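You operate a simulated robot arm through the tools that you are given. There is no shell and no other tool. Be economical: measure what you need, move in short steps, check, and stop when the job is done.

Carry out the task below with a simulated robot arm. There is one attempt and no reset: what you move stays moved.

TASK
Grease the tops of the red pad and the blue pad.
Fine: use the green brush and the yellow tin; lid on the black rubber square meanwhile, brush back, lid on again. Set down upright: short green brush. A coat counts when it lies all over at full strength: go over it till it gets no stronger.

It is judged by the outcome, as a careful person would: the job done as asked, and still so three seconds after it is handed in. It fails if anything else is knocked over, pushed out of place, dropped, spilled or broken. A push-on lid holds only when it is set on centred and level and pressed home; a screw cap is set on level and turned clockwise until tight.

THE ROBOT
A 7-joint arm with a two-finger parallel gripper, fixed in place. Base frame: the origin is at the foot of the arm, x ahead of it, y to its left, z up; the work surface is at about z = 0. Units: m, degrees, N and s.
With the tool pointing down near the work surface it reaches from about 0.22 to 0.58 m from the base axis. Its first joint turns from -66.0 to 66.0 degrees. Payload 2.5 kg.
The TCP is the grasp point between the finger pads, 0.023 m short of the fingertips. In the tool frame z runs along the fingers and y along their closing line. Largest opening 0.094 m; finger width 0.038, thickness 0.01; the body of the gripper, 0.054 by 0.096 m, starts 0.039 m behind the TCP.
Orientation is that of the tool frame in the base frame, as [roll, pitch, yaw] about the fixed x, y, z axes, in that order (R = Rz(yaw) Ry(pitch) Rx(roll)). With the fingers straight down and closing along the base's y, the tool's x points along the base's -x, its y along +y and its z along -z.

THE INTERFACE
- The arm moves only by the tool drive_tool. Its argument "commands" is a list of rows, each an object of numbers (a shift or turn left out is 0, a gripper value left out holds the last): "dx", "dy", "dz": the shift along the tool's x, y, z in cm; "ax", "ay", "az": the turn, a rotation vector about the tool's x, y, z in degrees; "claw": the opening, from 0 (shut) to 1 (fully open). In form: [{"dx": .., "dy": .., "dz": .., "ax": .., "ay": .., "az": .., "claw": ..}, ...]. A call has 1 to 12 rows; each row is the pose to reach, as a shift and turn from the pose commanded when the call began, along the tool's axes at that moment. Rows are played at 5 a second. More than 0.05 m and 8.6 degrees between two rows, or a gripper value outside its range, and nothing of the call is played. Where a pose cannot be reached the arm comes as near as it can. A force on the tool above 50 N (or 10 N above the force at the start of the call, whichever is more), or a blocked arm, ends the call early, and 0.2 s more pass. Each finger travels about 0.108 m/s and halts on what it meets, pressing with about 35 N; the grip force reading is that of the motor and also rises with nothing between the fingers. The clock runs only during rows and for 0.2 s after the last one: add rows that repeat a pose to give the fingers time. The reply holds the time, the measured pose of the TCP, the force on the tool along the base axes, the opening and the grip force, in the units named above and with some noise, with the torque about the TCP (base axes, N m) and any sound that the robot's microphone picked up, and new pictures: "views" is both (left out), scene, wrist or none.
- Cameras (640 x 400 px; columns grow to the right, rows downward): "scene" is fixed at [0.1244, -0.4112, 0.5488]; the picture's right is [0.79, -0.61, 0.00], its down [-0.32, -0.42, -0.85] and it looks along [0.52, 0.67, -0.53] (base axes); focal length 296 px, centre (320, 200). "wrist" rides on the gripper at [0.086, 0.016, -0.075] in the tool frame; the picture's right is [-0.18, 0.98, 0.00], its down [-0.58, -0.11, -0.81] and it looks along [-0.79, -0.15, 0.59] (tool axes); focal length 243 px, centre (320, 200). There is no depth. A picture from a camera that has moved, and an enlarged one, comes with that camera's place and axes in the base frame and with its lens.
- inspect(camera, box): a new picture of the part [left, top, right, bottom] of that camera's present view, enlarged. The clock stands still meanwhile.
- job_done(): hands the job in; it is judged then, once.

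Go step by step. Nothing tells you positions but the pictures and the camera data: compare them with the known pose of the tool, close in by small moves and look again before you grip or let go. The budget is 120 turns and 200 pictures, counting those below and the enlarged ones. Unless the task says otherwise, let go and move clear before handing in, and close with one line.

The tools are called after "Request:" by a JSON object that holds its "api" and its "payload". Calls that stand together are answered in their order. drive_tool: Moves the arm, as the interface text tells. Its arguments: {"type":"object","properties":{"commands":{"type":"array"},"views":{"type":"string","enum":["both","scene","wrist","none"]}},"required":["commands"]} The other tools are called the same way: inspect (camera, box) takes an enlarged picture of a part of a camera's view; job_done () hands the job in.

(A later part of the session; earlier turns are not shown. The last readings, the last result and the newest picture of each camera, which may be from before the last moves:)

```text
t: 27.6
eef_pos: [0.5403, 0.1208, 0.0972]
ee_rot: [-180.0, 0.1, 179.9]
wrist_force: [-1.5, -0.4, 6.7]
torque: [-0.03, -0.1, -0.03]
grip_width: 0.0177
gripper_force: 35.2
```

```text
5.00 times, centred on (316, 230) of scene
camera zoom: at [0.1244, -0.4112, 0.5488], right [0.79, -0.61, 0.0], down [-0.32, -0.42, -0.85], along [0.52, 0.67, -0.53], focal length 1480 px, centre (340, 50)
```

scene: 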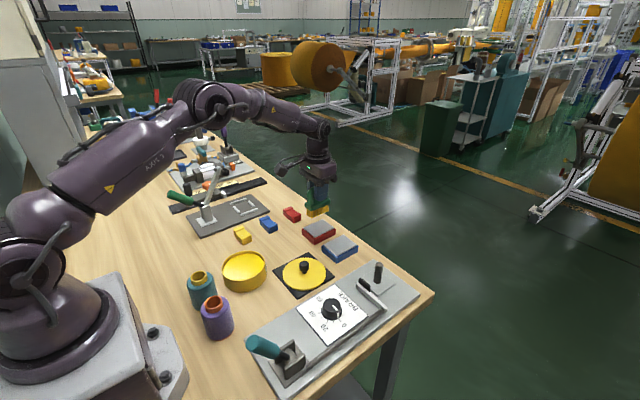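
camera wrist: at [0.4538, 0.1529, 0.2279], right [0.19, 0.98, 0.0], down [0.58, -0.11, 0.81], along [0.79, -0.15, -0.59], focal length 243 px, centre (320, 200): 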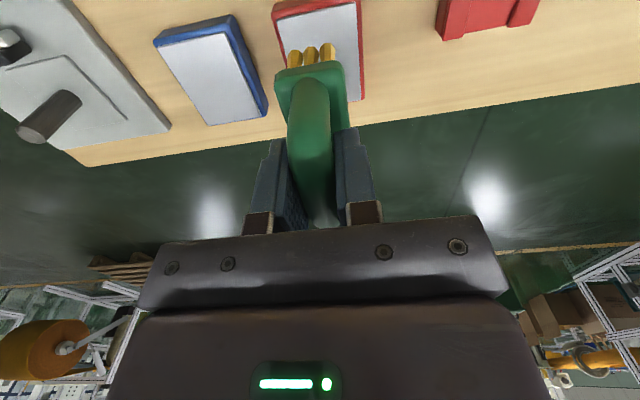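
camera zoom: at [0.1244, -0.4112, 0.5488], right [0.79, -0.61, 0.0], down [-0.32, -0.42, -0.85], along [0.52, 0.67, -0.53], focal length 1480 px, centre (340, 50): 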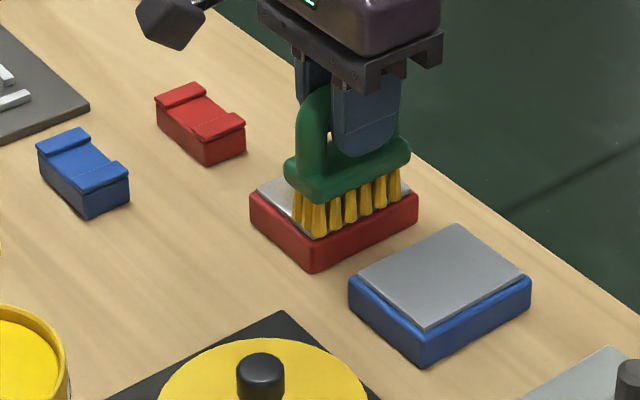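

Light contact (7 N) at the plate's right part. I'll make one slow stroke in +y and check that the pad stays put and grease transfers.

Request:
{"api": "drive_tool", "payload": {"commands": [{"dy": 0.5}, {"dy": 1}, {"dy": 1.5}, {"dy": 2}, {"dy": 2.5}, {"dy": 3}, {"dy": 3.4}, {"dy": 3.4}, {"dy": 3.4, "dz": -2}, {"dy": 3.4, "dz": -5}, {"dy": 5.5, "dz": -6}, {"dy": 9, "dz": -6}], "views": "none"}}

Request:
{"api": "inspect", "payload": {"camera": "scene", "box": [260, 190, 372, 270]}}

```text
t: 30.2
eef_pos: [0.5392, 0.2104, 0.1567]
ee_rot: [-180.0, -0.1, 179.9]
wrist_force: [-0.4, -0.4, -1.1]
torque: [0.02, -0.01, 0.0]
grip_width: 0.0173
gripper_force: 35.2
```

```text
5.00 times, centred on (316, 230) of scene
camera zoom: at [0.1244, -0.4113, 0.5488], right [0.79, -0.61, 0.0], down [-0.32, -0.42, -0.85], along [0.52, 0.67, -0.53], focal length 1480 px, centre (340, 50)
```

zoom: 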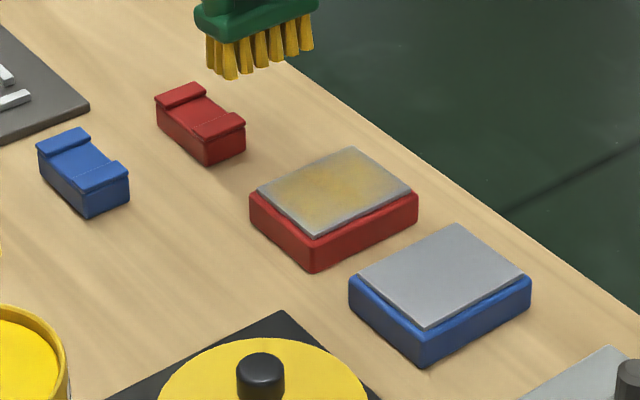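

Grease transfers and the pad stayed put. I'll run more strokes wider, over the near and far edges.

Request:
{"api": "drive_tool", "payload": {"commands": [{"dx": 0.6, "dy": -4.8, "dz": 2}, {"dx": 0.6, "dy": -4.8, "dz": 5.5}, {"dx": 0.6, "dy": -4.8, "dz": 6.05}, {"dx": 0.6, "dy": -6.3, "dz": 6.05}, {"dx": 0.6, "dy": -7.8, "dz": 6.05}, {"dx": 0.6, "dy": -9.2, "dz": 6.05}, {"dx": 0.6, "dy": -10.3, "dz": 6.05}, {"dx": -0.4, "dy": -10.3, "dz": 6.05}, {"dx": -1.2, "dy": -10.3, "dz": 6.05}, {"dx": -1.2, "dy": -9, "dz": 6.05}, {"dx": -1.2, "dy": -7.5, "dz": 6.05}, {"dx": -1.2, "dy": -6, "dz": 6.05}], "views": "none"}}

Request:
{"api": "drive_tool", "payload": {"commands": [{"dy": 1.2}, {"dx": 0.8, "dy": 1.2}, {"dx": 0.8, "dy": 0}, {"dx": 0.8, "dy": -1.5}, {"dx": 0.8, "dy": -3}, {"dx": 0.8, "dy": -4.3}, {"dx": 0.8, "dy": -4.3, "dz": -2}, {"dx": 0.8, "dy": -4.3, "dz": -6}, {"dx": 0.8, "dy": 0, "dz": -6}, {"dx": 0.8, "dy": 4.5, "dz": -6}, {"dx": 0.8, "dy": 6, "dz": -6}], "views": "none"}}

Request:
{"api": "inspect", "payload": {"camera": "scene", "box": [260, 190, 372, 270]}}

```text
refused: row 1 steps farther than a row can; nothing moved
```

```text
t: 32.6
eef_pos: [0.5318, 0.2711, 0.2167]
ee_rot: [-180.0, -0.1, 179.9]
wrist_force: [-0.3, -0.3, -1.6]
torque: [-0.01, -0.01, -0.03]
grip_width: 0.0176
gripper_force: 34.7
```

```text
5.00 times, centred on (316, 230) of scene
camera zoom: at [0.1244, -0.4112, 0.5488], right [0.79, -0.61, 0.0], down [-0.32, -0.42, -0.85], along [0.52, 0.67, -0.53], focal length 1480 px, centre (340, 50)
```

zoom: 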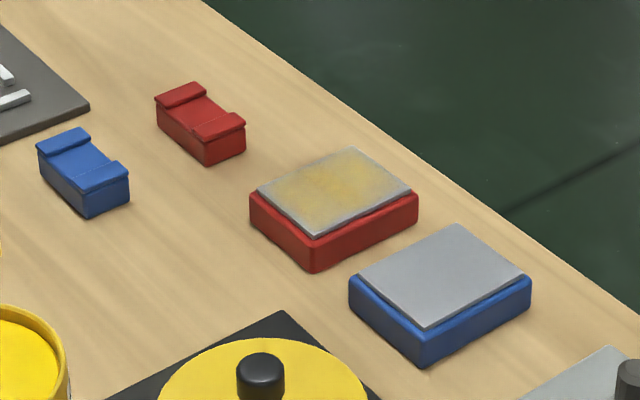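

The first call was refused, so the second only moved through air, with no harm done. I won't chain dependent moves again. I'll return to above the red pad's left edge.

Request:
{"api": "drive_tool", "payload": {"commands": [{"dx": -0.2, "dy": -4}, {"dx": -0.2, "dy": -8}, {"dx": -0.2, "dy": -10.8, "dz": 1}, {"dx": -0.2, "dy": -10.8, "dz": 5}, {"dx": -0.2, "dy": -10.8, "dz": 9}, {"dx": -0.2, "dy": -10.8, "dz": 11}, {"dx": -0.2, "dy": -10.8, "dz": 11.6}], "views": "none"}}

```text
t: 34.2
eef_pos: [0.5341, 0.1627, 0.1005]
ee_rot: [-180.0, 0.0, 179.9]
wrist_force: [0.0, -0.1, -1.6]
torque: [0.0, 0.0, -0.03]
grip_width: 0.0176
gripper_force: 34.8
```

Request:
{"api": "drive_tool", "payload": {"commands": [{"dz": 0.4}, {"dz": 0.4, "dy": -1.4}, {"dz": 0.4, "dy": -2.8}, {"dz": 0.4, "dy": -4.2}, {"dz": 0.4, "dy": -5.4}, {"dz": 0.4, "dy": -5.4, "dx": -1}, {"dz": 0.4, "dy": -5.4, "dx": -1.7}, {"dz": 0.4, "dy": -4.2, "dx": -1.7}, {"dz": 0.4, "dy": -2.8, "dx": -1.7}, {"dz": 0.4, "dy": -1.4, "dx": -1.7}, {"dz": 0.4, "dy": 0, "dx": -1.7}, {"dz": 0.4, "dy": 0, "dx": -0.8}], "views": "none"}}

Request:
{"api": "inspect", "payload": {"camera": "scene", "box": [260, 190, 372, 270]}}

```text
t: 36.8
eef_pos: [0.5431, 0.1628, 0.0966]
ee_rot: [180.0, -0.1, 179.8]
wrist_force: [0.7, 1.0, 2.5]
torque: [0.04, -0.23, 0.01]
grip_width: 0.0174
gripper_force: 34.8
```

```text
5.00 times, centred on (316, 230) of scene
camera zoom: at [0.1244, -0.4112, 0.5488], right [0.79, -0.61, 0.0], down [-0.32, -0.42, -0.85], along [0.52, 0.67, -0.53], focal length 1480 px, centre (340, 50)
```

zoom: 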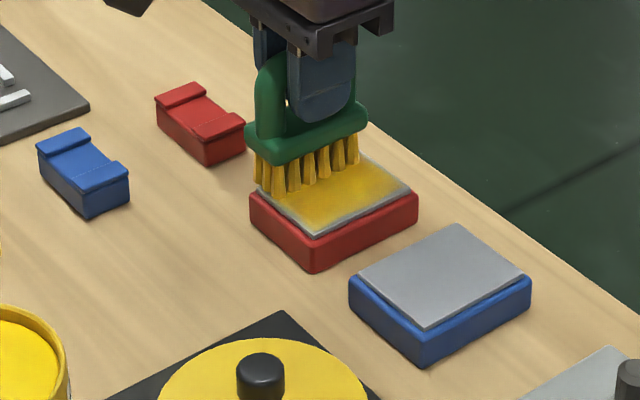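

It's getting yellow. The right and far edges still need coverage, so I'll go wider and slightly firmer.

Request:
{"api": "drive_tool", "payload": {"commands": [{"dz": 0.1, "dx": 1.3}, {"dz": 0.1, "dx": 1.3, "dy": -1.5}, {"dz": 0.1, "dx": 1.3, "dy": -3}, {"dz": 0.1, "dx": 1.3, "dy": -4.5}, {"dz": 0.1, "dx": 1.3, "dy": -6.1}, {"dz": 0.1, "dx": 0, "dy": -6.1}, {"dz": 0.1, "dx": -1.3, "dy": -6.1}, {"dz": 0.1, "dx": -1.3, "dy": -4.5}, {"dz": 0.1, "dx": -1.3, "dy": -3}, {"dz": 0.1, "dx": -1.3, "dy": -1.5}, {"dz": 0.1, "dx": -1.3, "dy": 0.3}, {"dz": 0.1, "dx": 0, "dy": 0.3}], "views": "none"}}

Request:
{"api": "inspect", "payload": {"camera": "scene", "box": [260, 190, 372, 270]}}

```text
t: 39.4
eef_pos: [0.5403, 0.1676, 0.0954]
ee_rot: [-179.9, -0.1, 179.9]
wrist_force: [2.1, 0.3, 1.7]
torque: [0.04, -0.16, 0.02]
grip_width: 0.0176
gripper_force: 35.1
```

```text
5.00 times, centred on (316, 230) of scene
camera zoom: at [0.1244, -0.4112, 0.5488], right [0.79, -0.61, 0.0], down [-0.32, -0.42, -0.85], along [0.52, 0.67, -0.53], focal length 1480 px, centre (340, 50)
```

zoom: 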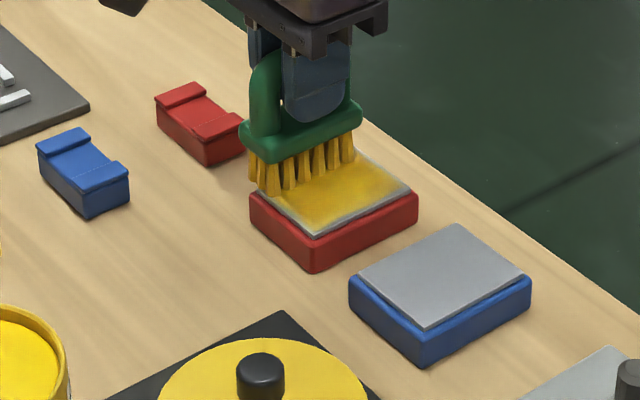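

I'll lift away and look at the coat on the red pad from the wrist camera and the scene.

Request:
{"api": "drive_tool", "payload": {"commands": [{"dz": -2}, {"dz": -5}, {"dz": -6, "dx": 4}, {"dz": -6, "dx": 8}, {"dz": -6, "dx": 12}, {"dz": -6, "dx": 12}], "views": "wrist"}}

Request:
{"api": "inspect", "payload": {"camera": "scene", "box": [292, 210, 372, 260]}}

Request:
{"api": "inspect", "payload": {"camera": "wrist", "box": [180, 80, 400, 240]}}

```text
t: 40.8
eef_pos: [0.4212, 0.1663, 0.1555]
ee_rot: [-180.0, 0.0, 179.9]
wrist_force: [-0.7, 0.1, -1.8]
torque: [-0.02, 0.02, 0.0]
grip_width: 0.0177
gripper_force: 34.5
camera wrist: at [0.3349, 0.1804, 0.2303], right [0.19, 0.98, 0.0], down [0.58, -0.11, 0.81], along [0.79, -0.15, -0.59], focal length 243 px, centre (320, 200)
```

wrist: 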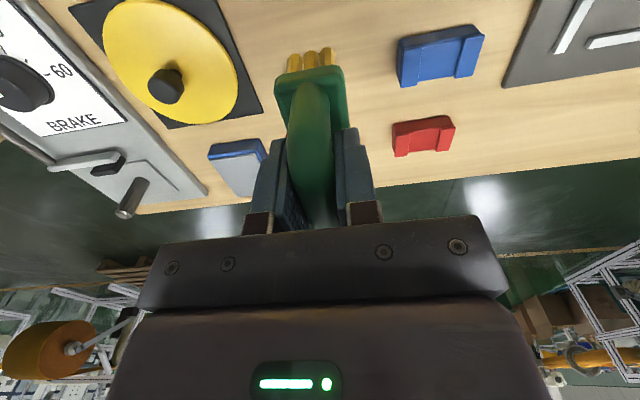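

```text
8.00 times, centred on (332, 235) of scene
camera zoom: at [0.1244, -0.4112, 0.5488], right [0.79, -0.61, 0.0], down [-0.32, -0.42, -0.85], along [0.52, 0.67, -0.53], focal length 2369 px, centre (224, -80)
```

zoom: 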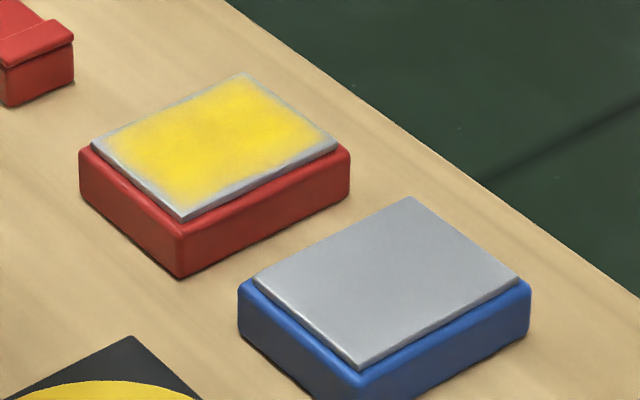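

```text
2.50 times, centred on (290, 160) of wrist
camera zoom: at [0.3349, 0.1804, 0.2303], right [0.19, 0.98, 0.0], down [0.58, -0.11, 0.81], along [0.79, -0.15, -0.59], focal length 606 px, centre (395, 300)
```

zoom: 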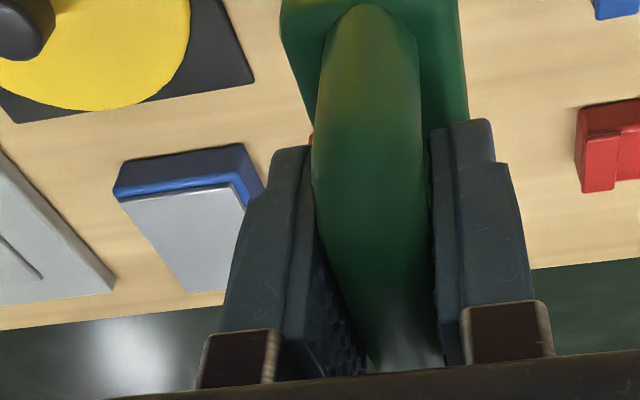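

The coat is good but still blotchy. I'll reload the brush in the tin and go over it again.

Request:
{"api": "drive_tool", "payload": {"commands": [{"dx": 4, "dy": -2}, {"dx": 8, "dy": -4}, {"dx": 11.9, "dy": -4.9}, {"dx": 11.9, "dy": -4.9, "dz": 2}, {"dx": 11.9, "dy": -4.9, "dz": 4}, {"dx": 11.9, "dy": -4.9, "dz": 4.9}, {"dx": 11.9, "dy": -4.9, "dz": 5.15}, {"dx": 11.9, "dy": -4.9, "dz": 5.15}], "views": "none"}}

Request:
{"api": "inspect", "payload": {"camera": "scene", "box": [200, 220, 296, 295]}}

```text
t: 42.6
eef_pos: [0.3025, 0.1169, 0.1035]
ee_rot: [-179.9, 0.0, 179.9]
wrist_force: [-0.6, -0.1, -0.4]
torque: [-0.01, 0.0, -0.02]
grip_width: 0.0173
gripper_force: 35.0
```

```text
5.33 times, centred on (248, 258) of scene
camera zoom: at [0.1244, -0.4112, 0.5488], right [0.79, -0.61, 0.0], down [-0.32, -0.42, -0.85], along [0.52, 0.67, -0.53], focal length 1579 px, centre (704, -107)
```

zoom: 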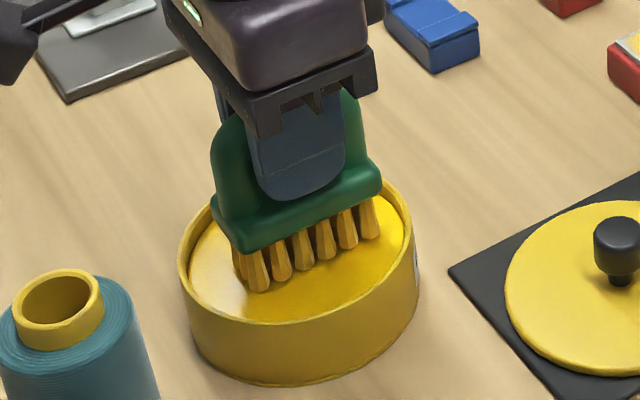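

No contact force yet. I'll lower another 2–3 mm.

Request:
{"api": "drive_tool", "payload": {"commands": [{"dz": 0.15}, {"dz": 0.25}, {"dz": 0.25}, {"dz": 0.25}], "views": "none"}}

Request:
{"api": "inspect", "payload": {"camera": "scene", "box": [200, 220, 296, 295]}}

```text
t: 43.6
eef_pos: [0.3026, 0.1164, 0.1016]
ee_rot: [-180.0, 0.1, 179.9]
wrist_force: [-0.1, -0.4, -1.8]
torque: [0.0, -0.01, -0.02]
grip_width: 0.0176
gripper_force: 34.8
```

```text
5.33 times, centred on (248, 258) of scene
camera zoom: at [0.1244, -0.4112, 0.5488], right [0.79, -0.61, 0.0], down [-0.32, -0.42, -0.85], along [0.52, 0.67, -0.53], focal length 1579 px, centre (704, -107)
```

zoom: 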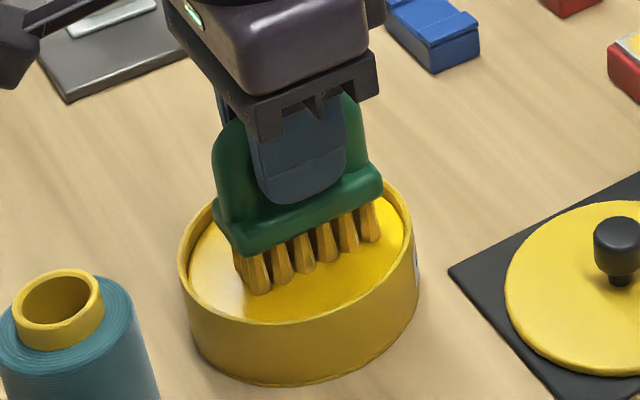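

Request:
{"api": "drive_tool", "payload": {"commands": [{"dz": 0.1}, {"dz": 0.2}, {"dz": 0.3}, {"dz": 0.3}], "views": "none"}}

Request:
{"api": "inspect", "payload": {"camera": "scene", "box": [200, 220, 296, 295]}}

```text
t: 44.6
eef_pos: [0.3036, 0.1166, 0.099]
ee_rot: [-180.0, 0.1, 179.9]
wrist_force: [-5.0, -1.7, 32.7]
torque: [-0.01, -0.19, -0.01]
grip_width: 0.0178
gripper_force: 34.5
```

```text
5.33 times, centred on (248, 258) of scene
camera zoom: at [0.1243, -0.4113, 0.5488], right [0.79, -0.61, 0.0], down [-0.32, -0.42, -0.85], along [0.52, 0.67, -0.53], focal length 1579 px, centre (704, -107)
```

zoom: 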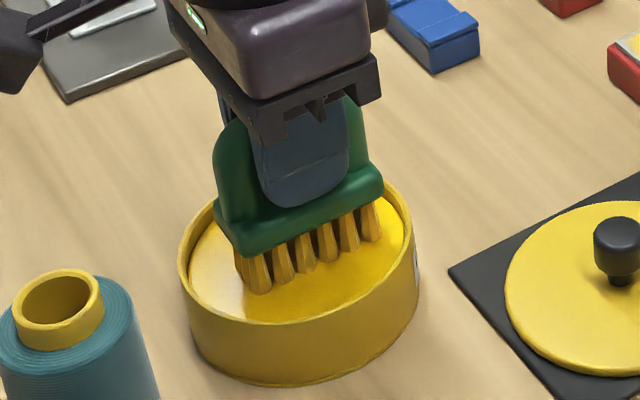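

The brush slid a few mm up in the grip, but it's loaded again (33 N contact). I'll go back over the red pad and feel for contact.

Request:
{"api": "drive_tool", "payload": {"commands": [{"dz": -1}, {"dz": -3}, {"dz": -5.5}, {"dz": -5.5, "dx": -4, "dy": 1}, {"dz": -5.5, "dx": -8.5, "dy": 2}, {"dz": -5.5, "dx": -13, "dy": 3}, {"dz": -5.5, "dx": -17.5, "dy": 4}, {"dz": -5.5, "dx": -21.5, "dy": 4.8}, {"dz": -5.5, "dx": -23, "dy": 4.8}, {"dz": -3, "dx": -23, "dy": 4.8}, {"dz": -0.6, "dx": -23, "dy": 4.8}, {"dz": -0.2, "dx": -23, "dy": 4.8}], "views": "none"}}

```text
t: 47.2
eef_pos: [0.5335, 0.1635, 0.0995]
ee_rot: [180.0, 0.1, 179.9]
wrist_force: [0.0, -0.8, -1.3]
torque: [0.0, -0.01, -0.01]
grip_width: 0.0176
gripper_force: 35.0
```

Request:
{"api": "drive_tool", "payload": {"commands": [{"dz": 0.3}, {"dz": 0.5}, {"dz": 0.5}], "views": "none"}}

Request:
{"api": "inspect", "payload": {"camera": "scene", "box": [292, 210, 372, 260]}}

```text
t: 48.0
eef_pos: [0.5329, 0.1647, 0.0963]
ee_rot: [180.0, -0.1, 179.9]
wrist_force: [1.6, 0.2, -2.1]
torque: [0.01, 0.02, -0.02]
grip_width: 0.0174
gripper_force: 35.0
```

```text
8.00 times, centred on (332, 235) of scene
camera zoom: at [0.1244, -0.4112, 0.5488], right [0.79, -0.61, 0.0], down [-0.32, -0.42, -0.85], along [0.52, 0.67, -0.53], focal length 2369 px, centre (224, -80)
```

zoom: 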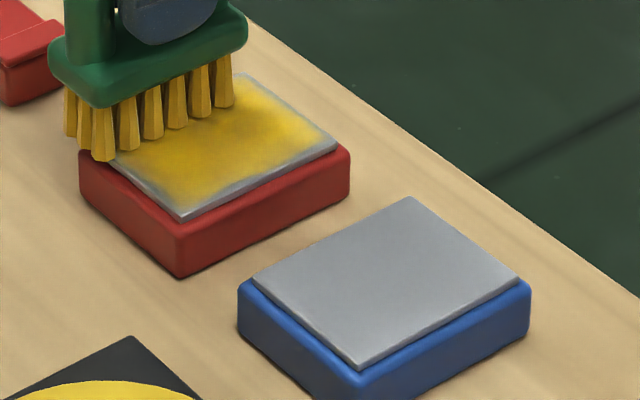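

Request:
{"api": "drive_tool", "payload": {"commands": [{"dz": 0.2}, {"dz": 0.35}, {"dz": 0.35, "dy": -1}], "views": "none"}}

```text
t: 48.8
eef_pos: [0.5348, 0.1533, 0.0938]
ee_rot: [180.0, 0.2, 179.9]
wrist_force: [0.8, 2.4, 5.9]
torque: [0.19, -0.32, 0.11]
grip_width: 0.0175
gripper_force: 34.7
```

In contact at 6 N. I'll do the round of strokes.

Request:
{"api": "drive_tool", "payload": {"commands": [{"dy": -1.4}, {"dy": -2.8}, {"dy": -4.2}, {"dy": -5.4}, {"dy": -5.4, "dx": -1.2}, {"dy": -5.4, "dx": -2.3}, {"dy": -4, "dx": -2.3}, {"dy": -2.6, "dx": -2.3}, {"dy": -1.2, "dx": -2.3}, {"dy": 0.2, "dx": -2.3}, {"dy": 1.5, "dx": -2.3}, {"dy": 1.5, "dx": -1.1}], "views": "none"}}

Request:
{"api": "inspect", "payload": {"camera": "scene", "box": [292, 210, 372, 260]}}

```text
t: 51.4
eef_pos: [0.5435, 0.1704, 0.0915]
ee_rot: [179.9, 0.2, -179.9]
wrist_force: [4.4, 1.1, 11.8]
torque: [0.03, -0.61, 0.03]
grip_width: 0.0175
gripper_force: 35.1
```

```text
8.00 times, centred on (332, 235) of scene
camera zoom: at [0.1243, -0.4112, 0.5488], right [0.79, -0.61, 0.0], down [-0.32, -0.42, -0.85], along [0.52, 0.67, -0.53], focal length 2369 px, centre (224, -80)
```

zoom: 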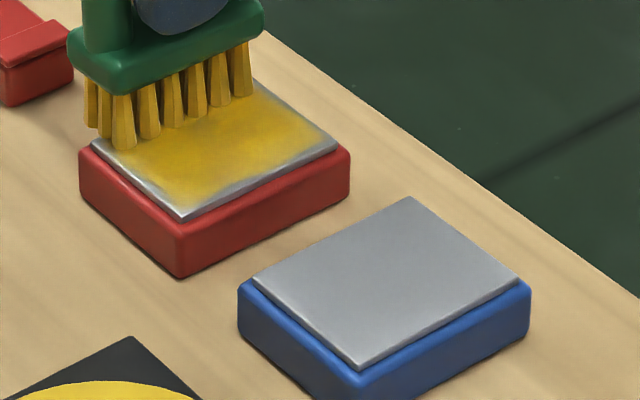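

I'll do another set of strokes, with an intermediate lane, then lift and look in full light.

Request:
{"api": "drive_tool", "payload": {"commands": [{"dy": -1.4, "dx": 0}, {"dy": -2.8, "dx": 0}, {"dy": -4.2, "dx": 0}, {"dy": -5.6, "dx": 0}, {"dy": -7, "dx": 0}, {"dy": -7, "dx": 0.8}, {"dy": -5.6, "dx": 0.8}, {"dy": -4.2, "dx": 0.8}, {"dy": -2.8, "dx": 0.8}, {"dy": -1.4, "dx": 0.8}, {"dy": -0.3, "dx": 0.8}, {"dy": -0.3, "dx": 0.8, "dz": -2}], "views": "none"}}

Request:
{"api": "drive_tool", "payload": {"commands": [{"dz": -3}, {"dz": -3, "dy": 4}, {"dz": -3, "dy": 8}, {"dz": -3, "dy": 8}], "views": "none"}}

Request:
{"api": "inspect", "payload": {"camera": "scene", "box": [292, 210, 372, 260]}}

```text
t: 54.0
eef_pos: [0.5351, 0.1656, 0.1119]
ee_rot: [-180.0, -0.1, 179.9]
wrist_force: [0.6, 0.4, -1.8]
torque: [0.0, -0.01, 0.04]
grip_width: 0.0175
gripper_force: 34.8
```

```text
t: 55.0
eef_pos: [0.536, 0.2471, 0.1428]
ee_rot: [-179.9, -0.1, 179.8]
wrist_force: [0.4, 0.4, -1.5]
torque: [0.01, -0.01, 0.01]
grip_width: 0.0178
gripper_force: 35.1
```

```text
8.00 times, centred on (332, 235) of scene
camera zoom: at [0.1244, -0.4112, 0.5488], right [0.79, -0.61, 0.0], down [-0.32, -0.42, -0.85], along [0.52, 0.67, -0.53], focal length 2369 px, centre (224, -80)
```

zoom: 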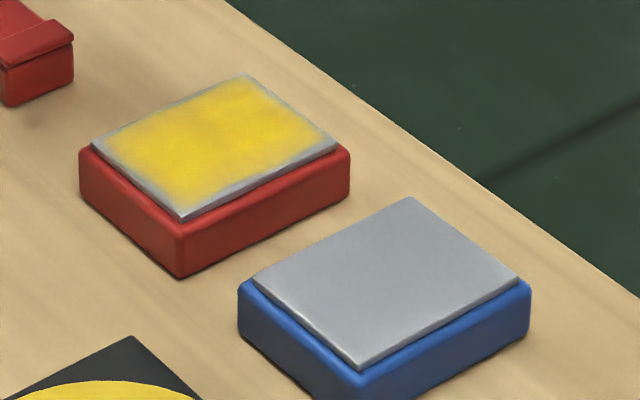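

I'll look closer with the wrist camera from the side, to tell whether the grey rim is real.

Request:
{"api": "drive_tool", "payload": {"commands": [{"dx": 4}, {"dx": 8, "dz": 1}, {"dx": 12, "dz": 1}, {"dx": 12, "dz": 1}], "views": "wrist"}}

Request:
{"api": "inspect", "payload": {"camera": "wrist", "box": [190, 110, 290, 210]}}

```text
t: 56.0
eef_pos: [0.4157, 0.2459, 0.1316]
ee_rot: [-180.0, 0.0, 179.9]
wrist_force: [0.3, -0.5, -1.3]
torque: [0.0, 0.0, -0.01]
grip_width: 0.0178
gripper_force: 34.6
camera wrist: at [0.3295, 0.2614, 0.2074], right [0.19, 0.98, 0.0], down [0.58, -0.11, 0.81], along [0.79, -0.15, -0.59], focal length 243 px, centre (320, 200)
```

wrist: 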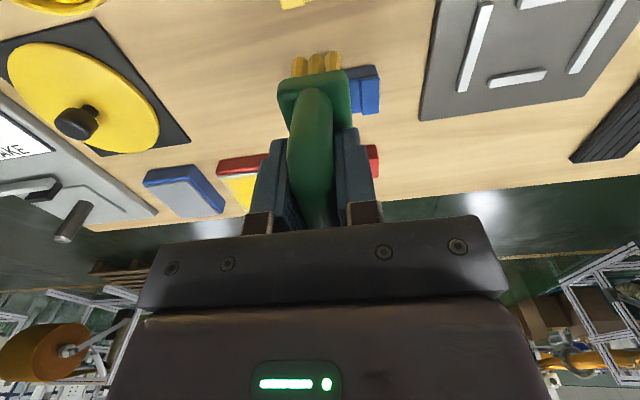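

```text
4.00 times, centred on (240, 160) of wrist
camera zoom: at [0.3295, 0.2614, 0.2074], right [0.19, 0.98, 0.0], down [0.58, -0.11, 0.81], along [0.79, -0.15, -0.59], focal length 970 px, centre (640, 360)
```

zoom: 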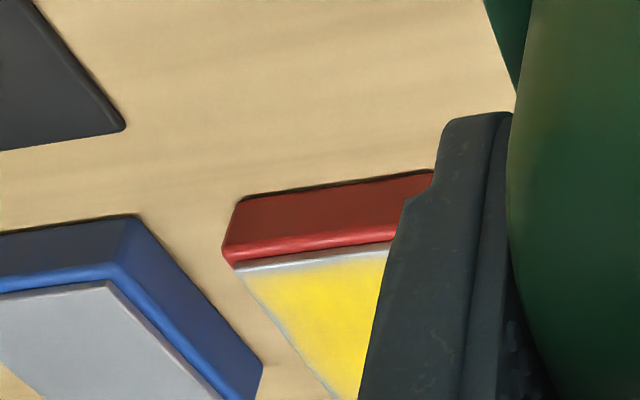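

The rim is 2–3 mm of fade. I'll reload and try edge-focused strokes to see whether it changes.

Request:
{"api": "drive_tool", "payload": {"commands": [{"dx": 3, "dy": -3.5, "dz": -1}, {"dx": 6, "dy": -7, "dz": -2}, {"dx": 9, "dy": -10.5, "dz": -2}, {"dx": 11.3, "dy": -12.9, "dz": -2}, {"dx": 11.3, "dy": -12.9, "dz": 0}, {"dx": 11.3, "dy": -12.9, "dz": 2}, {"dx": 11.3, "dy": -12.9, "dz": 2.9}, {"dx": 11.3, "dy": -12.9, "dz": 3.3}, {"dx": 11.3, "dy": -12.9, "dz": 3.3}], "views": "none"}}

```text
t: 58.0
eef_pos: [0.3023, 0.1167, 0.0989]
ee_rot: [180.0, 0.0, 179.8]
wrist_force: [-0.1, 0.1, -1.2]
torque: [-0.04, 0.0, 0.02]
grip_width: 0.0176
gripper_force: 35.6
```

Request:
{"api": "drive_tool", "payload": {"commands": [{"dz": 0.1}, {"dz": 0.2}, {"dz": 0.2}], "views": "none"}}

```text
t: 58.8
eef_pos: [0.3019, 0.118, 0.0979]
ee_rot: [180.0, -0.1, -180.0]
wrist_force: [-0.6, 0.3, 3.8]
torque: [-0.07, 0.16, -0.03]
grip_width: 0.0178
gripper_force: 34.9
```

Request:
{"api": "drive_tool", "payload": {"commands": [{"dz": 0.08, "dy": 0.5}, {"dz": 0.08, "dy": -0.5}, {"dz": 0.08, "dx": 0.4}, {"dz": 0.08, "dx": -0.4}, {"dz": 0}, {"dz": -1}, {"dz": -3}, {"dz": -5.5}, {"dz": -5.5}], "views": "wrist"}}

Request:
{"api": "inspect", "payload": {"camera": "scene", "box": [200, 200, 296, 295]}}

```text
t: 60.8
eef_pos: [0.3026, 0.1172, 0.1523]
ee_rot: [-179.9, -0.1, 180.0]
wrist_force: [-0.1, 0.3, -1.6]
torque: [0.01, -0.01, -0.01]
grip_width: 0.0174
gripper_force: 35.1
camera wrist: at [0.2167, 0.1325, 0.2277], right [0.19, 0.98, 0.0], down [0.58, -0.11, 0.81], along [0.79, -0.15, -0.59], focal length 243 px, centre (320, 200)
```

wrist: 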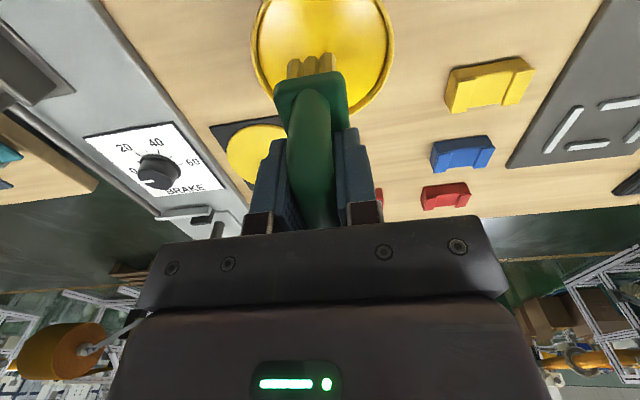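

```text
4.21 times, centred on (248, 248) of scene
camera zoom: at [0.1244, -0.4112, 0.5488], right [0.79, -0.61, 0.0], down [-0.32, -0.42, -0.85], along [0.52, 0.67, -0.53], focal length 1247 px, centre (623, 0)
```

zoom: 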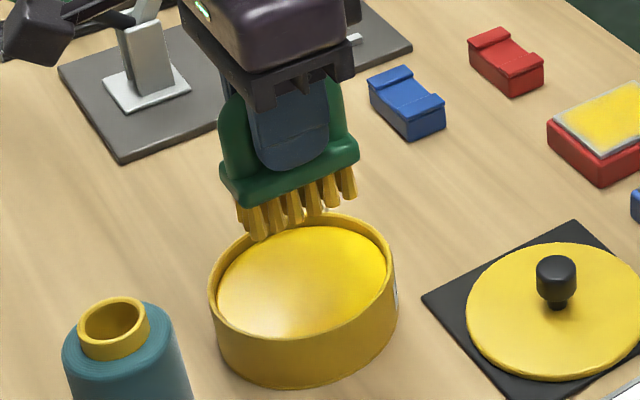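

The brush is loaded. Now to the blue pad (x 0.508–0.577, y 0.015–0.068), starting at its left edge.

Request:
{"api": "drive_tool", "payload": {"commands": [{"dx": -4.5, "dy": -0.5}, {"dx": -9, "dy": -1.5}, {"dx": -13.5, "dy": -2.5}, {"dx": -18, "dy": -3.5}, {"dx": -22, "dy": -4.5}, {"dx": -23.2, "dy": -4.5}, {"dx": -23.2, "dy": -4.5, "dz": 3}, {"dx": -23.2, "dy": -4.5, "dz": 5}, {"dx": -23.2, "dy": -4.5, "dz": 5.7}, {"dx": -23.2, "dy": -4.5, "dz": 5.9}, {"dx": -23.2, "dy": -4.5, "dz": 5.9}], "views": "none"}}

Request:
{"api": "inspect", "payload": {"camera": "scene", "box": [292, 210, 372, 260]}}

```text
t: 63.2
eef_pos: [0.5342, 0.0721, 0.0922]
ee_rot: [180.0, -0.1, 179.9]
wrist_force: [0.4, 0.5, -1.8]
torque: [0.0, 0.03, -0.03]
grip_width: 0.0178
gripper_force: 34.7
```

```text
8.00 times, centred on (332, 235) of scene
camera zoom: at [0.1244, -0.4112, 0.5488], right [0.79, -0.61, 0.0], down [-0.32, -0.42, -0.85], along [0.52, 0.67, -0.53], focal length 2369 px, centre (224, -80)
```

zoom: 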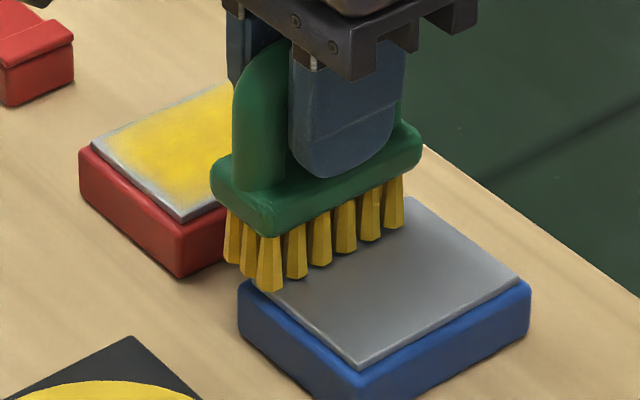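

Request:
{"api": "drive_tool", "payload": {"commands": [{"dz": 0.1}, {"dz": 0.2}, {"dz": 0.2, "dy": -1}], "views": "none"}}

```text
t: 64.0
eef_pos: [0.5353, 0.0631, 0.0913]
ee_rot: [180.0, -0.1, 179.9]
wrist_force: [0.5, 0.0, -2.3]
torque: [-0.01, -0.01, 0.0]
grip_width: 0.0178
gripper_force: 35.0
```

Request:
{"api": "drive_tool", "payload": {"commands": [{"dz": 0.1}, {"dz": 0.2}, {"dz": 0.2}], "views": "none"}}

```text
t: 64.8
eef_pos: [0.535, 0.0614, 0.0913]
ee_rot: [179.9, 0.1, 179.9]
wrist_force: [-9.0, -0.3, 21.4]
torque: [-0.02, 0.68, 0.03]
grip_width: 0.0176
gripper_force: 34.7
```

Contact at the near end (21 N). I'll ease off 1 mm and stroke.

Request:
{"api": "drive_tool", "payload": {"commands": [{"dz": -0.08}, {"dz": -0.08, "dy": -1.2}, {"dz": -0.08, "dy": -2.4}, {"dz": -0.08, "dy": -3.6}, {"dz": -0.08, "dy": -4.8}, {"dz": -0.08, "dy": -5.4}, {"dz": -0.08, "dy": -5.4, "dx": -1.1}, {"dz": -0.08, "dy": -5.4, "dx": -2.1}, {"dz": -0.08, "dy": -4, "dx": -2.1}, {"dz": -0.08, "dy": -2.6, "dx": -2.1}, {"dz": -0.08, "dy": -1.2, "dx": -2.1}, {"dz": -0.08, "dy": 0.6, "dx": -2.1}], "views": "none"}}

Request:
{"api": "inspect", "payload": {"camera": "scene", "box": [292, 210, 372, 260]}}

```text
t: 67.4
eef_pos: [0.5556, 0.0696, 0.0892]
ee_rot: [179.9, -0.1, 179.9]
wrist_force: [0.0, -1.9, 11.6]
torque: [-0.07, -0.27, -0.03]
grip_width: 0.0176
gripper_force: 34.9
```

```text
8.00 times, centred on (332, 235) of scene
camera zoom: at [0.1243, -0.4112, 0.5489], right [0.79, -0.61, 0.0], down [-0.32, -0.42, -0.85], along [0.52, 0.67, -0.53], focal length 2369 px, centre (224, -80)
```

zoom: 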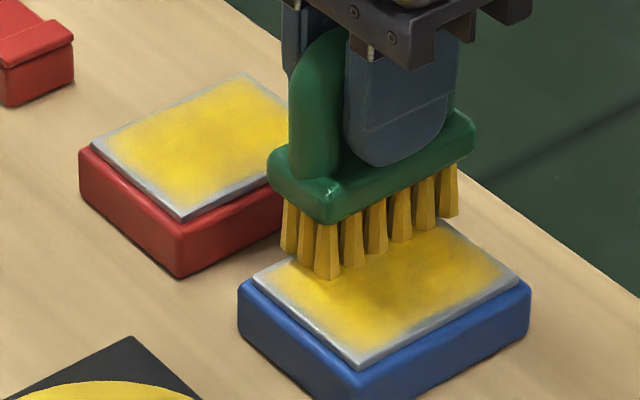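

Blue takes grease the same way, with the same thin rim. I'll run another set.

Request:
{"api": "drive_tool", "payload": {"commands": [{"dx": 1}, {"dx": 1, "dy": -1.4}, {"dx": 1, "dy": -2.8}, {"dx": 1, "dy": -4.2}, {"dx": 1, "dy": -6.2}, {"dx": 2.8, "dy": -6.2}, {"dx": 2.8, "dy": -4.8}, {"dx": 2.8, "dy": -3.4}, {"dx": 2.8, "dy": -2}, {"dx": 2.8, "dy": -0.6}, {"dx": 2.8, "dy": 0.3}, {"dx": 1, "dy": 0.3}], "views": "none"}}

Request:
{"api": "inspect", "payload": {"camera": "scene", "box": [292, 210, 372, 260]}}

```text
t: 70.0
eef_pos: [0.5457, 0.0706, 0.0888]
ee_rot: [180.0, 0.0, 179.9]
wrist_force: [-0.3, 0.7, -1.3]
torque: [0.03, 0.02, 0.01]
grip_width: 0.0172
gripper_force: 35.1
```

```text
8.00 times, centred on (332, 235) of scene
camera zoom: at [0.1244, -0.4112, 0.5488], right [0.79, -0.61, 0.0], down [-0.32, -0.42, -0.85], along [0.52, 0.67, -0.53], focal length 2369 px, centre (224, -80)
```

zoom: 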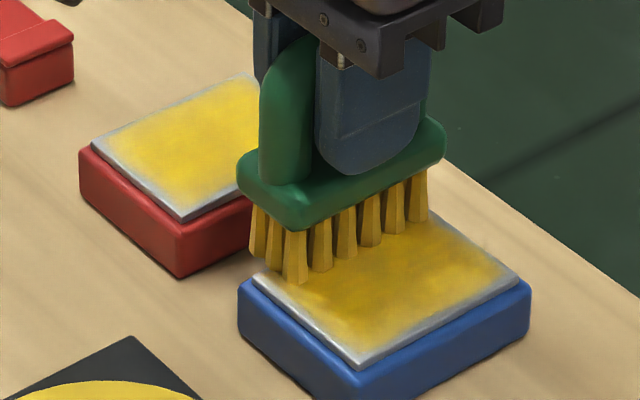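

The force fell to zero, so I'll press down slightly and continue.

Request:
{"api": "drive_tool", "payload": {"commands": [{"dz": 0.15}, {"dz": 0.15, "dy": -1.4}, {"dz": 0.15, "dy": -2.8}], "views": "none"}}

```text
t: 70.8
eef_pos: [0.5471, 0.0446, 0.0886]
ee_rot: [179.8, 0.2, 179.9]
wrist_force: [0.8, 4.7, 16.1]
torque: [0.14, 0.49, -0.17]
grip_width: 0.0176
gripper_force: 35.1
```

Request:
{"api": "drive_tool", "payload": {"commands": [{"dy": -1.4}, {"dy": -2.8}, {"dy": -3.8}, {"dy": -3.8, "dx": -1}, {"dy": -2.4, "dx": -1}, {"dy": -1, "dx": -1}, {"dy": 0.4, "dx": -1}, {"dy": 1.8, "dx": -1}, {"dy": 2.8, "dx": -1}, {"dy": 2.8, "dx": 0.4}, {"dy": 2.8, "dx": 1.6}, {"dy": 1.4, "dx": 1.6}], "views": "none"}}

Request:
{"api": "drive_tool", "payload": {"commands": [{"dy": -1.4}, {"dy": -2.8}, {"dy": -4.2}, {"dy": -5.2}, {"dy": -4.2, "dx": -0.8}, {"dy": -2.8, "dx": -0.8}, {"dy": -1.4, "dx": -0.8}, {"dy": 0, "dx": -0.8}, {"dy": 1, "dx": -0.8}, {"dy": 1, "dz": -3}, {"dy": 1, "dz": -6}, {"dy": 1, "dz": -6, "dx": 4}], "views": "none"}}

Request:
{"api": "inspect", "payload": {"camera": "scene", "box": [292, 210, 372, 260]}}

```text
t: 73.4
eef_pos: [0.5294, 0.0591, 0.0884]
ee_rot: [-180.0, 0.0, 180.0]
wrist_force: [0.7, 5.1, 11.2]
torque: [0.2, -0.34, 0.12]
grip_width: 0.0177
gripper_force: 35.0
```

```text
t: 76.0
eef_pos: [0.4886, 0.0687, 0.1496]
ee_rot: [179.9, -0.1, 179.9]
wrist_force: [-0.2, -0.8, -2.1]
torque: [0.05, 0.02, -0.03]
grip_width: 0.0174
gripper_force: 35.1
```

```text
8.00 times, centred on (332, 235) of scene
camera zoom: at [0.1244, -0.4112, 0.5488], right [0.79, -0.61, 0.0], down [-0.32, -0.42, -0.85], along [0.52, 0.67, -0.53], focal length 2369 px, centre (224, -80)
```

zoom: 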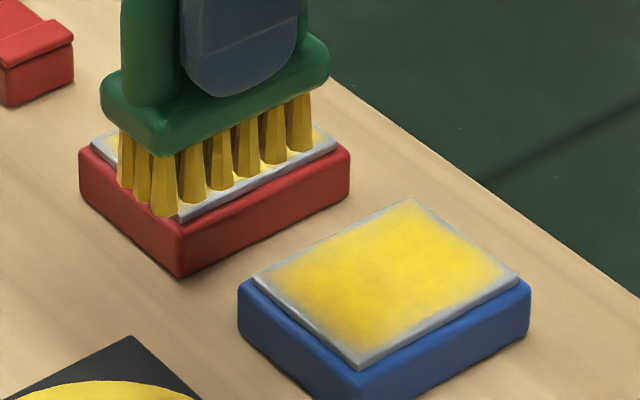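

Edges on the blue pad are weaker, so edges need more passes. I'll reload, then run perimeter loops.

Request:
{"api": "drive_tool", "payload": {"commands": [{"dx": 4.5, "dy": 1}, {"dx": 9, "dy": 2}, {"dx": 13.5, "dy": 3.5}, {"dx": 18.6, "dy": 4.8}, {"dx": 18.6, "dy": 4.8, "dz": 2}, {"dx": 18.6, "dy": 4.8, "dz": 4}, {"dx": 18.6, "dy": 4.8, "dz": 5.1}, {"dx": 18.6, "dy": 4.8, "dz": 5.35}, {"dx": 18.6, "dy": 4.8, "dz": 5.35}], "views": "none"}}

```text
refused: row 4 steps farther than a row can; nothing moved
```

Request:
{"api": "drive_tool", "payload": {"commands": [{"dx": 4.5, "dy": 1}, {"dx": 9, "dy": 2}, {"dx": 13.5, "dy": 3.5}, {"dx": 17.6, "dy": 4.8}, {"dx": 18.6, "dy": 4.8, "dz": 1}, {"dx": 18.6, "dy": 4.8, "dz": 3}, {"dx": 18.6, "dy": 4.8, "dz": 4.7}, {"dx": 18.6, "dy": 4.8, "dz": 5.2}, {"dx": 18.6, "dy": 4.8, "dz": 5.35}, {"dx": 18.6, "dy": 4.8, "dz": 5.35}], "views": "none"}}

```text
t: 78.2
eef_pos: [0.3025, 0.1166, 0.0938]
ee_rot: [-179.9, 0.1, 179.9]
wrist_force: [-1.1, -0.3, 2.4]
torque: [-0.06, -0.07, 0.01]
grip_width: 0.0176
gripper_force: 34.3
```

Contact at 0.094. I'll wiggle to load, lift, and return to the blue pad.

Request:
{"api": "drive_tool", "payload": {"commands": [{"dz": 0.1, "dy": 0.5}, {"dz": 0.1, "dy": -0.5}, {"dz": 0.1, "dx": 0.4}, {"dz": 0.1, "dx": -0.4}, {"dz": -1.5}, {"dz": -5.5}, {"dz": -5.5, "dx": -4.5, "dy": -1}, {"dz": -5.5, "dx": -9, "dy": -2}, {"dz": -5.5, "dx": -13.5, "dy": -3}, {"dz": -5.5, "dx": -18, "dy": -4}, {"dz": -5.5, "dx": -22, "dy": -4.8}, {"dz": -5.5, "dx": -23, "dy": -4.8}], "views": "none"}}

Request:
{"api": "inspect", "payload": {"camera": "scene", "box": [276, 190, 372, 260]}}

```text
t: 79.2
eef_pos: [0.3035, 0.1151, 0.0954]
ee_rot: [-179.9, -0.3, 179.9]
wrist_force: [-1.4, -0.9, 8.4]
torque: [0.03, -0.21, -0.02]
grip_width: 0.0177
gripper_force: 35.0
stopped in row 4: the force on the tool passed its limit at 60 N (the readings are from after the stop); the commanded pose is now the measured one
```

```text
5.71 times, centred on (324, 225) of scene
camera zoom: at [0.1244, -0.4112, 0.5488], right [0.79, -0.61, 0.0], down [-0.32, -0.42, -0.85], along [0.52, 0.67, -0.53], focal length 1692 px, centre (297, 57)
```

zoom: 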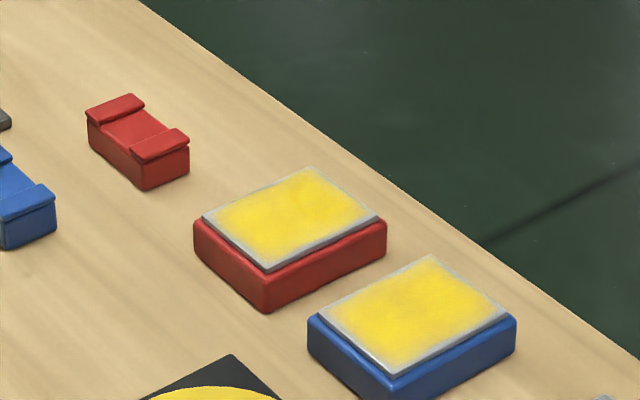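

The force limit stopped me in the tin. I'll lift straight up and check the tin and the brush in hand.

Request:
{"api": "drive_tool", "payload": {"commands": [{"dz": -0.5}, {"dz": -2}, {"dz": -5.5}, {"dz": -5.5}], "views": "wrist"}}

Request:
{"api": "inspect", "payload": {"camera": "scene", "box": [200, 200, 296, 295]}}

```text
t: 80.2
eef_pos: [0.3028, 0.1156, 0.1496]
ee_rot: [-179.8, -0.4, 179.8]
wrist_force: [0.3, -0.2, -0.6]
torque: [0.02, 0.01, 0.02]
grip_width: 0.0174
gripper_force: 35.1
camera wrist: at [0.2172, 0.1309, 0.2257], right [0.19, 0.98, 0.0], down [0.59, -0.11, 0.8], along [0.79, -0.15, -0.6], focal length 243 px, centre (320, 200)
```

wrist: 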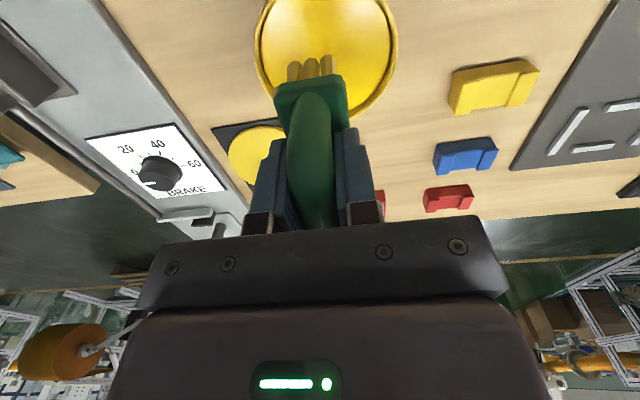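

```text
4.21 times, centred on (248, 248) of scene
camera zoom: at [0.1244, -0.4112, 0.5488], right [0.79, -0.61, 0.0], down [-0.32, -0.42, -0.85], along [0.52, 0.67, -0.53], focal length 1247 px, centre (623, 0)
```

zoom: 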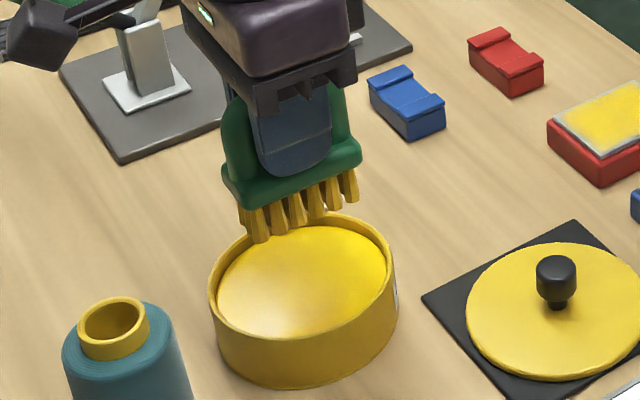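

The tin hasn't moved and the brush is fine. On to the blue pad again.

Request:
{"api": "drive_tool", "payload": {"commands": [{"dx": -4.5, "dy": -1}, {"dx": -9, "dy": -2}, {"dx": -13.5, "dy": -3}, {"dx": -18, "dy": -4}, {"dx": -22, "dy": -4.7}, {"dx": -24, "dy": -4.7}, {"dx": -24, "dy": -4.7, "dz": 3}, {"dx": -24, "dy": -4.7, "dz": 5}, {"dx": -24, "dy": -4.7, "dz": 5.9}, {"dx": -24, "dy": -4.7, "dz": 5.9}], "views": "none"}}

```text
t: 82.4
eef_pos: [0.5438, 0.0656, 0.0889]
ee_rot: [-179.9, -0.3, 179.8]
wrist_force: [0.5, 0.1, -1.5]
torque: [0.0, 0.02, 0.02]
grip_width: 0.0176
gripper_force: 34.5
```

Request:
{"api": "drive_tool", "payload": {"commands": [{"dz": 0.15}, {"dz": 0.25}, {"dz": 0.25}], "views": "none"}}

```text
t: 83.2
eef_pos: [0.5448, 0.0665, 0.0901]
ee_rot: [-180.0, -0.1, 179.8]
wrist_force: [-7.2, 1.2, 19.8]
torque: [-0.05, -0.31, -0.01]
grip_width: 0.0178
gripper_force: 34.9
```

Contact at 20 N. Running a perimeter loop.

Request:
{"api": "drive_tool", "payload": {"commands": [{"dz": -0.05, "dy": 0.2, "dx": -1.5}, {"dz": -0.05, "dy": 0.2, "dx": 0.3}, {"dz": -0.05, "dy": 0.2, "dx": 2}, {"dz": -0.05, "dy": -1.2, "dx": 2}, {"dz": -0.05, "dy": -2.6, "dx": 2}, {"dz": -0.05, "dy": -4, "dx": 2}, {"dz": -0.05, "dy": -5.2, "dx": 2}, {"dz": -0.05, "dy": -5.2, "dx": 0.3}, {"dz": -0.05, "dy": -5.2, "dx": -1.5}, {"dz": -0.05, "dy": -3.8, "dx": -1.5}, {"dz": -0.05, "dy": -2, "dx": -1.5}, {"dz": -0.05, "dy": 0, "dx": -1.5}], "views": "none"}}

Request:
{"api": "inspect", "payload": {"camera": "scene", "box": [276, 190, 372, 260]}}

```text
t: 85.8
eef_pos: [0.5599, 0.0673, 0.0893]
ee_rot: [-179.8, -0.3, 179.8]
wrist_force: [1.3, -6.5, 18.3]
torque: [-0.36, -0.4, -0.08]
grip_width: 0.0177
gripper_force: 34.7
```

```text
5.71 times, centred on (324, 225) of scene
camera zoom: at [0.1243, -0.4113, 0.5489], right [0.79, -0.61, 0.0], down [-0.32, -0.42, -0.85], along [0.52, 0.67, -0.53], focal length 1692 px, centre (297, 57)
```

zoom: 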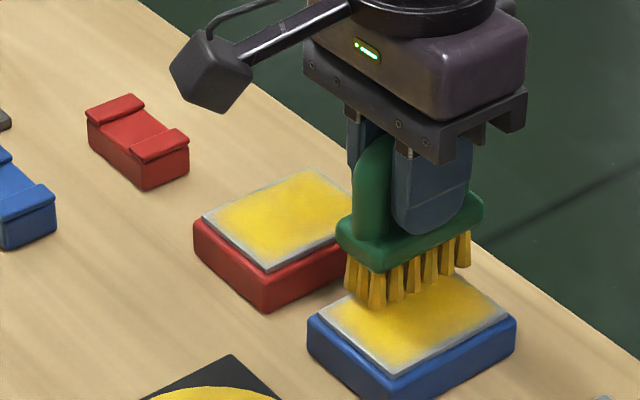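

Request:
{"api": "drive_tool", "payload": {"commands": [{"dy": 0, "dx": 1.7}, {"dy": 0, "dx": 3.5}, {"dy": -1.5, "dx": 3}, {"dy": -3, "dx": 3}, {"dy": -4.5, "dx": 3}, {"dy": -5.2, "dx": 2}, {"dy": -5.2, "dx": 0}, {"dy": -4, "dx": 0}, {"dy": -2, "dx": 0}, {"dy": 0, "dx": 0.5}, {"dy": 0, "dx": 0.5, "dz": -3}, {"dy": 4, "dx": 0.5, "dz": -5}], "views": "none"}}

Request:
{"api": "drive_tool", "payload": {"commands": [{"dy": 4}, {"dy": 8}, {"dy": 12}], "views": "none"}}

Request:
{"api": "inspect", "payload": {"camera": "scene", "box": [292, 210, 372, 260]}}

```text
t: 88.4
eef_pos: [0.553, 0.1074, 0.1375]
ee_rot: [-179.8, -0.4, 179.8]
wrist_force: [1.0, 0.7, -1.4]
torque: [0.02, -0.03, 0.01]
grip_width: 0.0175
gripper_force: 35.0
```

```text
t: 89.2
eef_pos: [0.5539, 0.2273, 0.1376]
ee_rot: [-179.8, -0.4, 179.8]
wrist_force: [-0.1, -0.2, -1.1]
torque: [0.01, 0.0, 0.01]
grip_width: 0.0173
gripper_force: 35.3
```

```text
8.00 times, centred on (332, 235) of scene
camera zoom: at [0.1244, -0.4113, 0.5488], right [0.79, -0.61, 0.0], down [-0.32, -0.42, -0.85], along [0.52, 0.67, -0.53], focal length 2369 px, centre (224, -80)
```

zoom: 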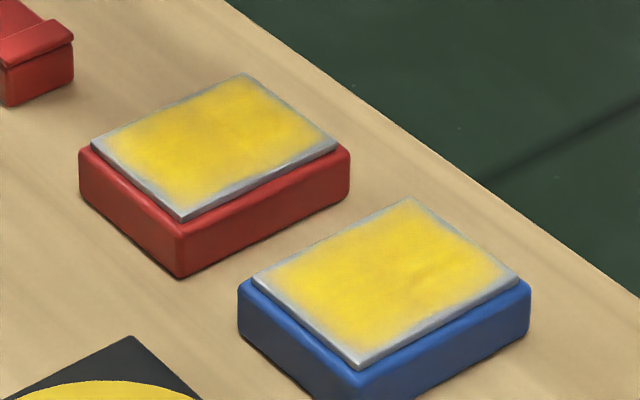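

Request:
{"api": "inspect", "payload": {"camera": "scene", "box": [300, 217, 340, 242]}}

Request:
{"api": "inspect", "payload": {"camera": "scene", "box": [320, 232, 360, 257]}}

```text
16.00 times, centred on (320, 230) of scene
camera zoom: at [0.1244, -0.4113, 0.5488], right [0.79, -0.61, 0.0], down [-0.32, -0.42, -0.85], along [0.52, 0.67, -0.53], focal length 4737 px, centre (320, -272)
```

zoom: 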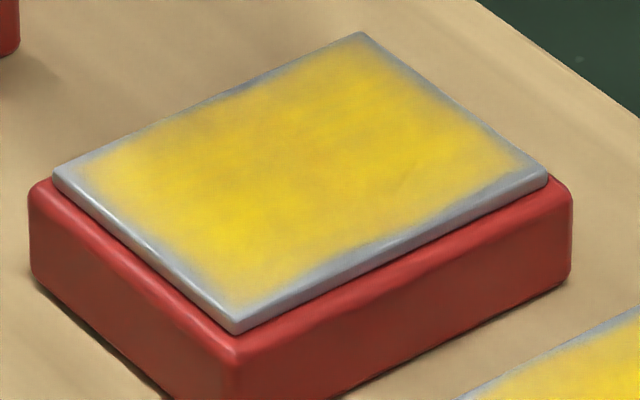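

```text
16.00 times, centred on (340, 244) of scene
camera zoom: at [0.1244, -0.4113, 0.5488], right [0.79, -0.61, 0.0], down [-0.32, -0.42, -0.85], along [0.52, 0.67, -0.53], focal length 4737 px, centre (0, -512)
```

zoom: 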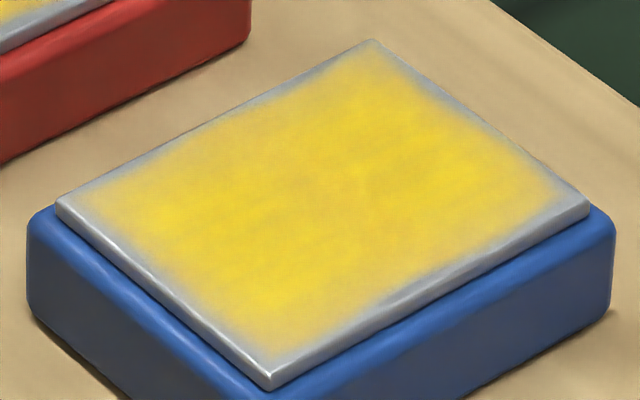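

Both look nearly uniform except for a constant thin border. I'll reload and do one more full round on red to compare.

Request:
{"api": "drive_tool", "payload": {"commands": [{"dx": 4.5, "dy": -2, "dz": -1}, {"dx": 9, "dy": -4, "dz": -1}, {"dx": 13.5, "dy": -6, "dz": -1}, {"dx": 18, "dy": -8, "dz": -1}, {"dx": 22, "dy": -10, "dz": -1}, {"dx": 25.1, "dy": -11.1, "dz": -1}, {"dx": 25.1, "dy": -11.1, "dz": 1}, {"dx": 25.1, "dy": -11.1, "dz": 3}, {"dx": 25.1, "dy": -11.1, "dz": 4}, {"dx": 25.1, "dy": -11.1, "dz": 4.2}, {"dx": 25.1, "dy": -11.1, "dz": 4.35}, {"dx": 25.1, "dy": -11.1, "dz": 4.35}], "views": "none"}}

```text
refused: row 1 steps farther than a row can; nothing moved
```

Request:
{"api": "drive_tool", "payload": {"commands": [{"dx": 4, "dy": -2, "dz": -1}, {"dx": 8, "dy": -4, "dz": -1}, {"dx": 12.3, "dy": -6, "dz": -1}, {"dx": 16.6, "dy": -8, "dz": -1}, {"dx": 21, "dy": -10, "dz": -1}, {"dx": 25.1, "dy": -11.1, "dz": -1}, {"dx": 25.1, "dy": -11.1, "dz": 1}, {"dx": 25.1, "dy": -11.1, "dz": 3}, {"dx": 25.1, "dy": -11.1, "dz": 4}, {"dx": 25.1, "dy": -11.1, "dz": 4.2}, {"dx": 25.1, "dy": -11.1, "dz": 4.35}, {"dx": 25.1, "dy": -11.1, "dz": 4.35}], "views": "none"}}

```text
t: 91.8
eef_pos: [0.3031, 0.1172, 0.0957]
ee_rot: [-179.8, -0.3, 179.8]
wrist_force: [0.1, 0.1, -2.1]
torque: [0.0, 0.0, -0.01]
grip_width: 0.0177
gripper_force: 35.0
```

Request:
{"api": "drive_tool", "payload": {"commands": [{"dz": 0.15}, {"dz": 0.25}, {"dz": 0.25}], "views": "none"}}

```text
t: 92.4
eef_pos: [0.3022, 0.1182, 0.0957]
ee_rot: [-179.9, -0.4, 179.8]
wrist_force: [-2.9, -1.4, 8.9]
torque: [0.01, -0.19, -0.03]
grip_width: 0.0175
gripper_force: 34.8
stopped in row 3: the force on the tool passed its limit at 55 N (the readings are from after the stop); the commanded pose is now the measured one
```

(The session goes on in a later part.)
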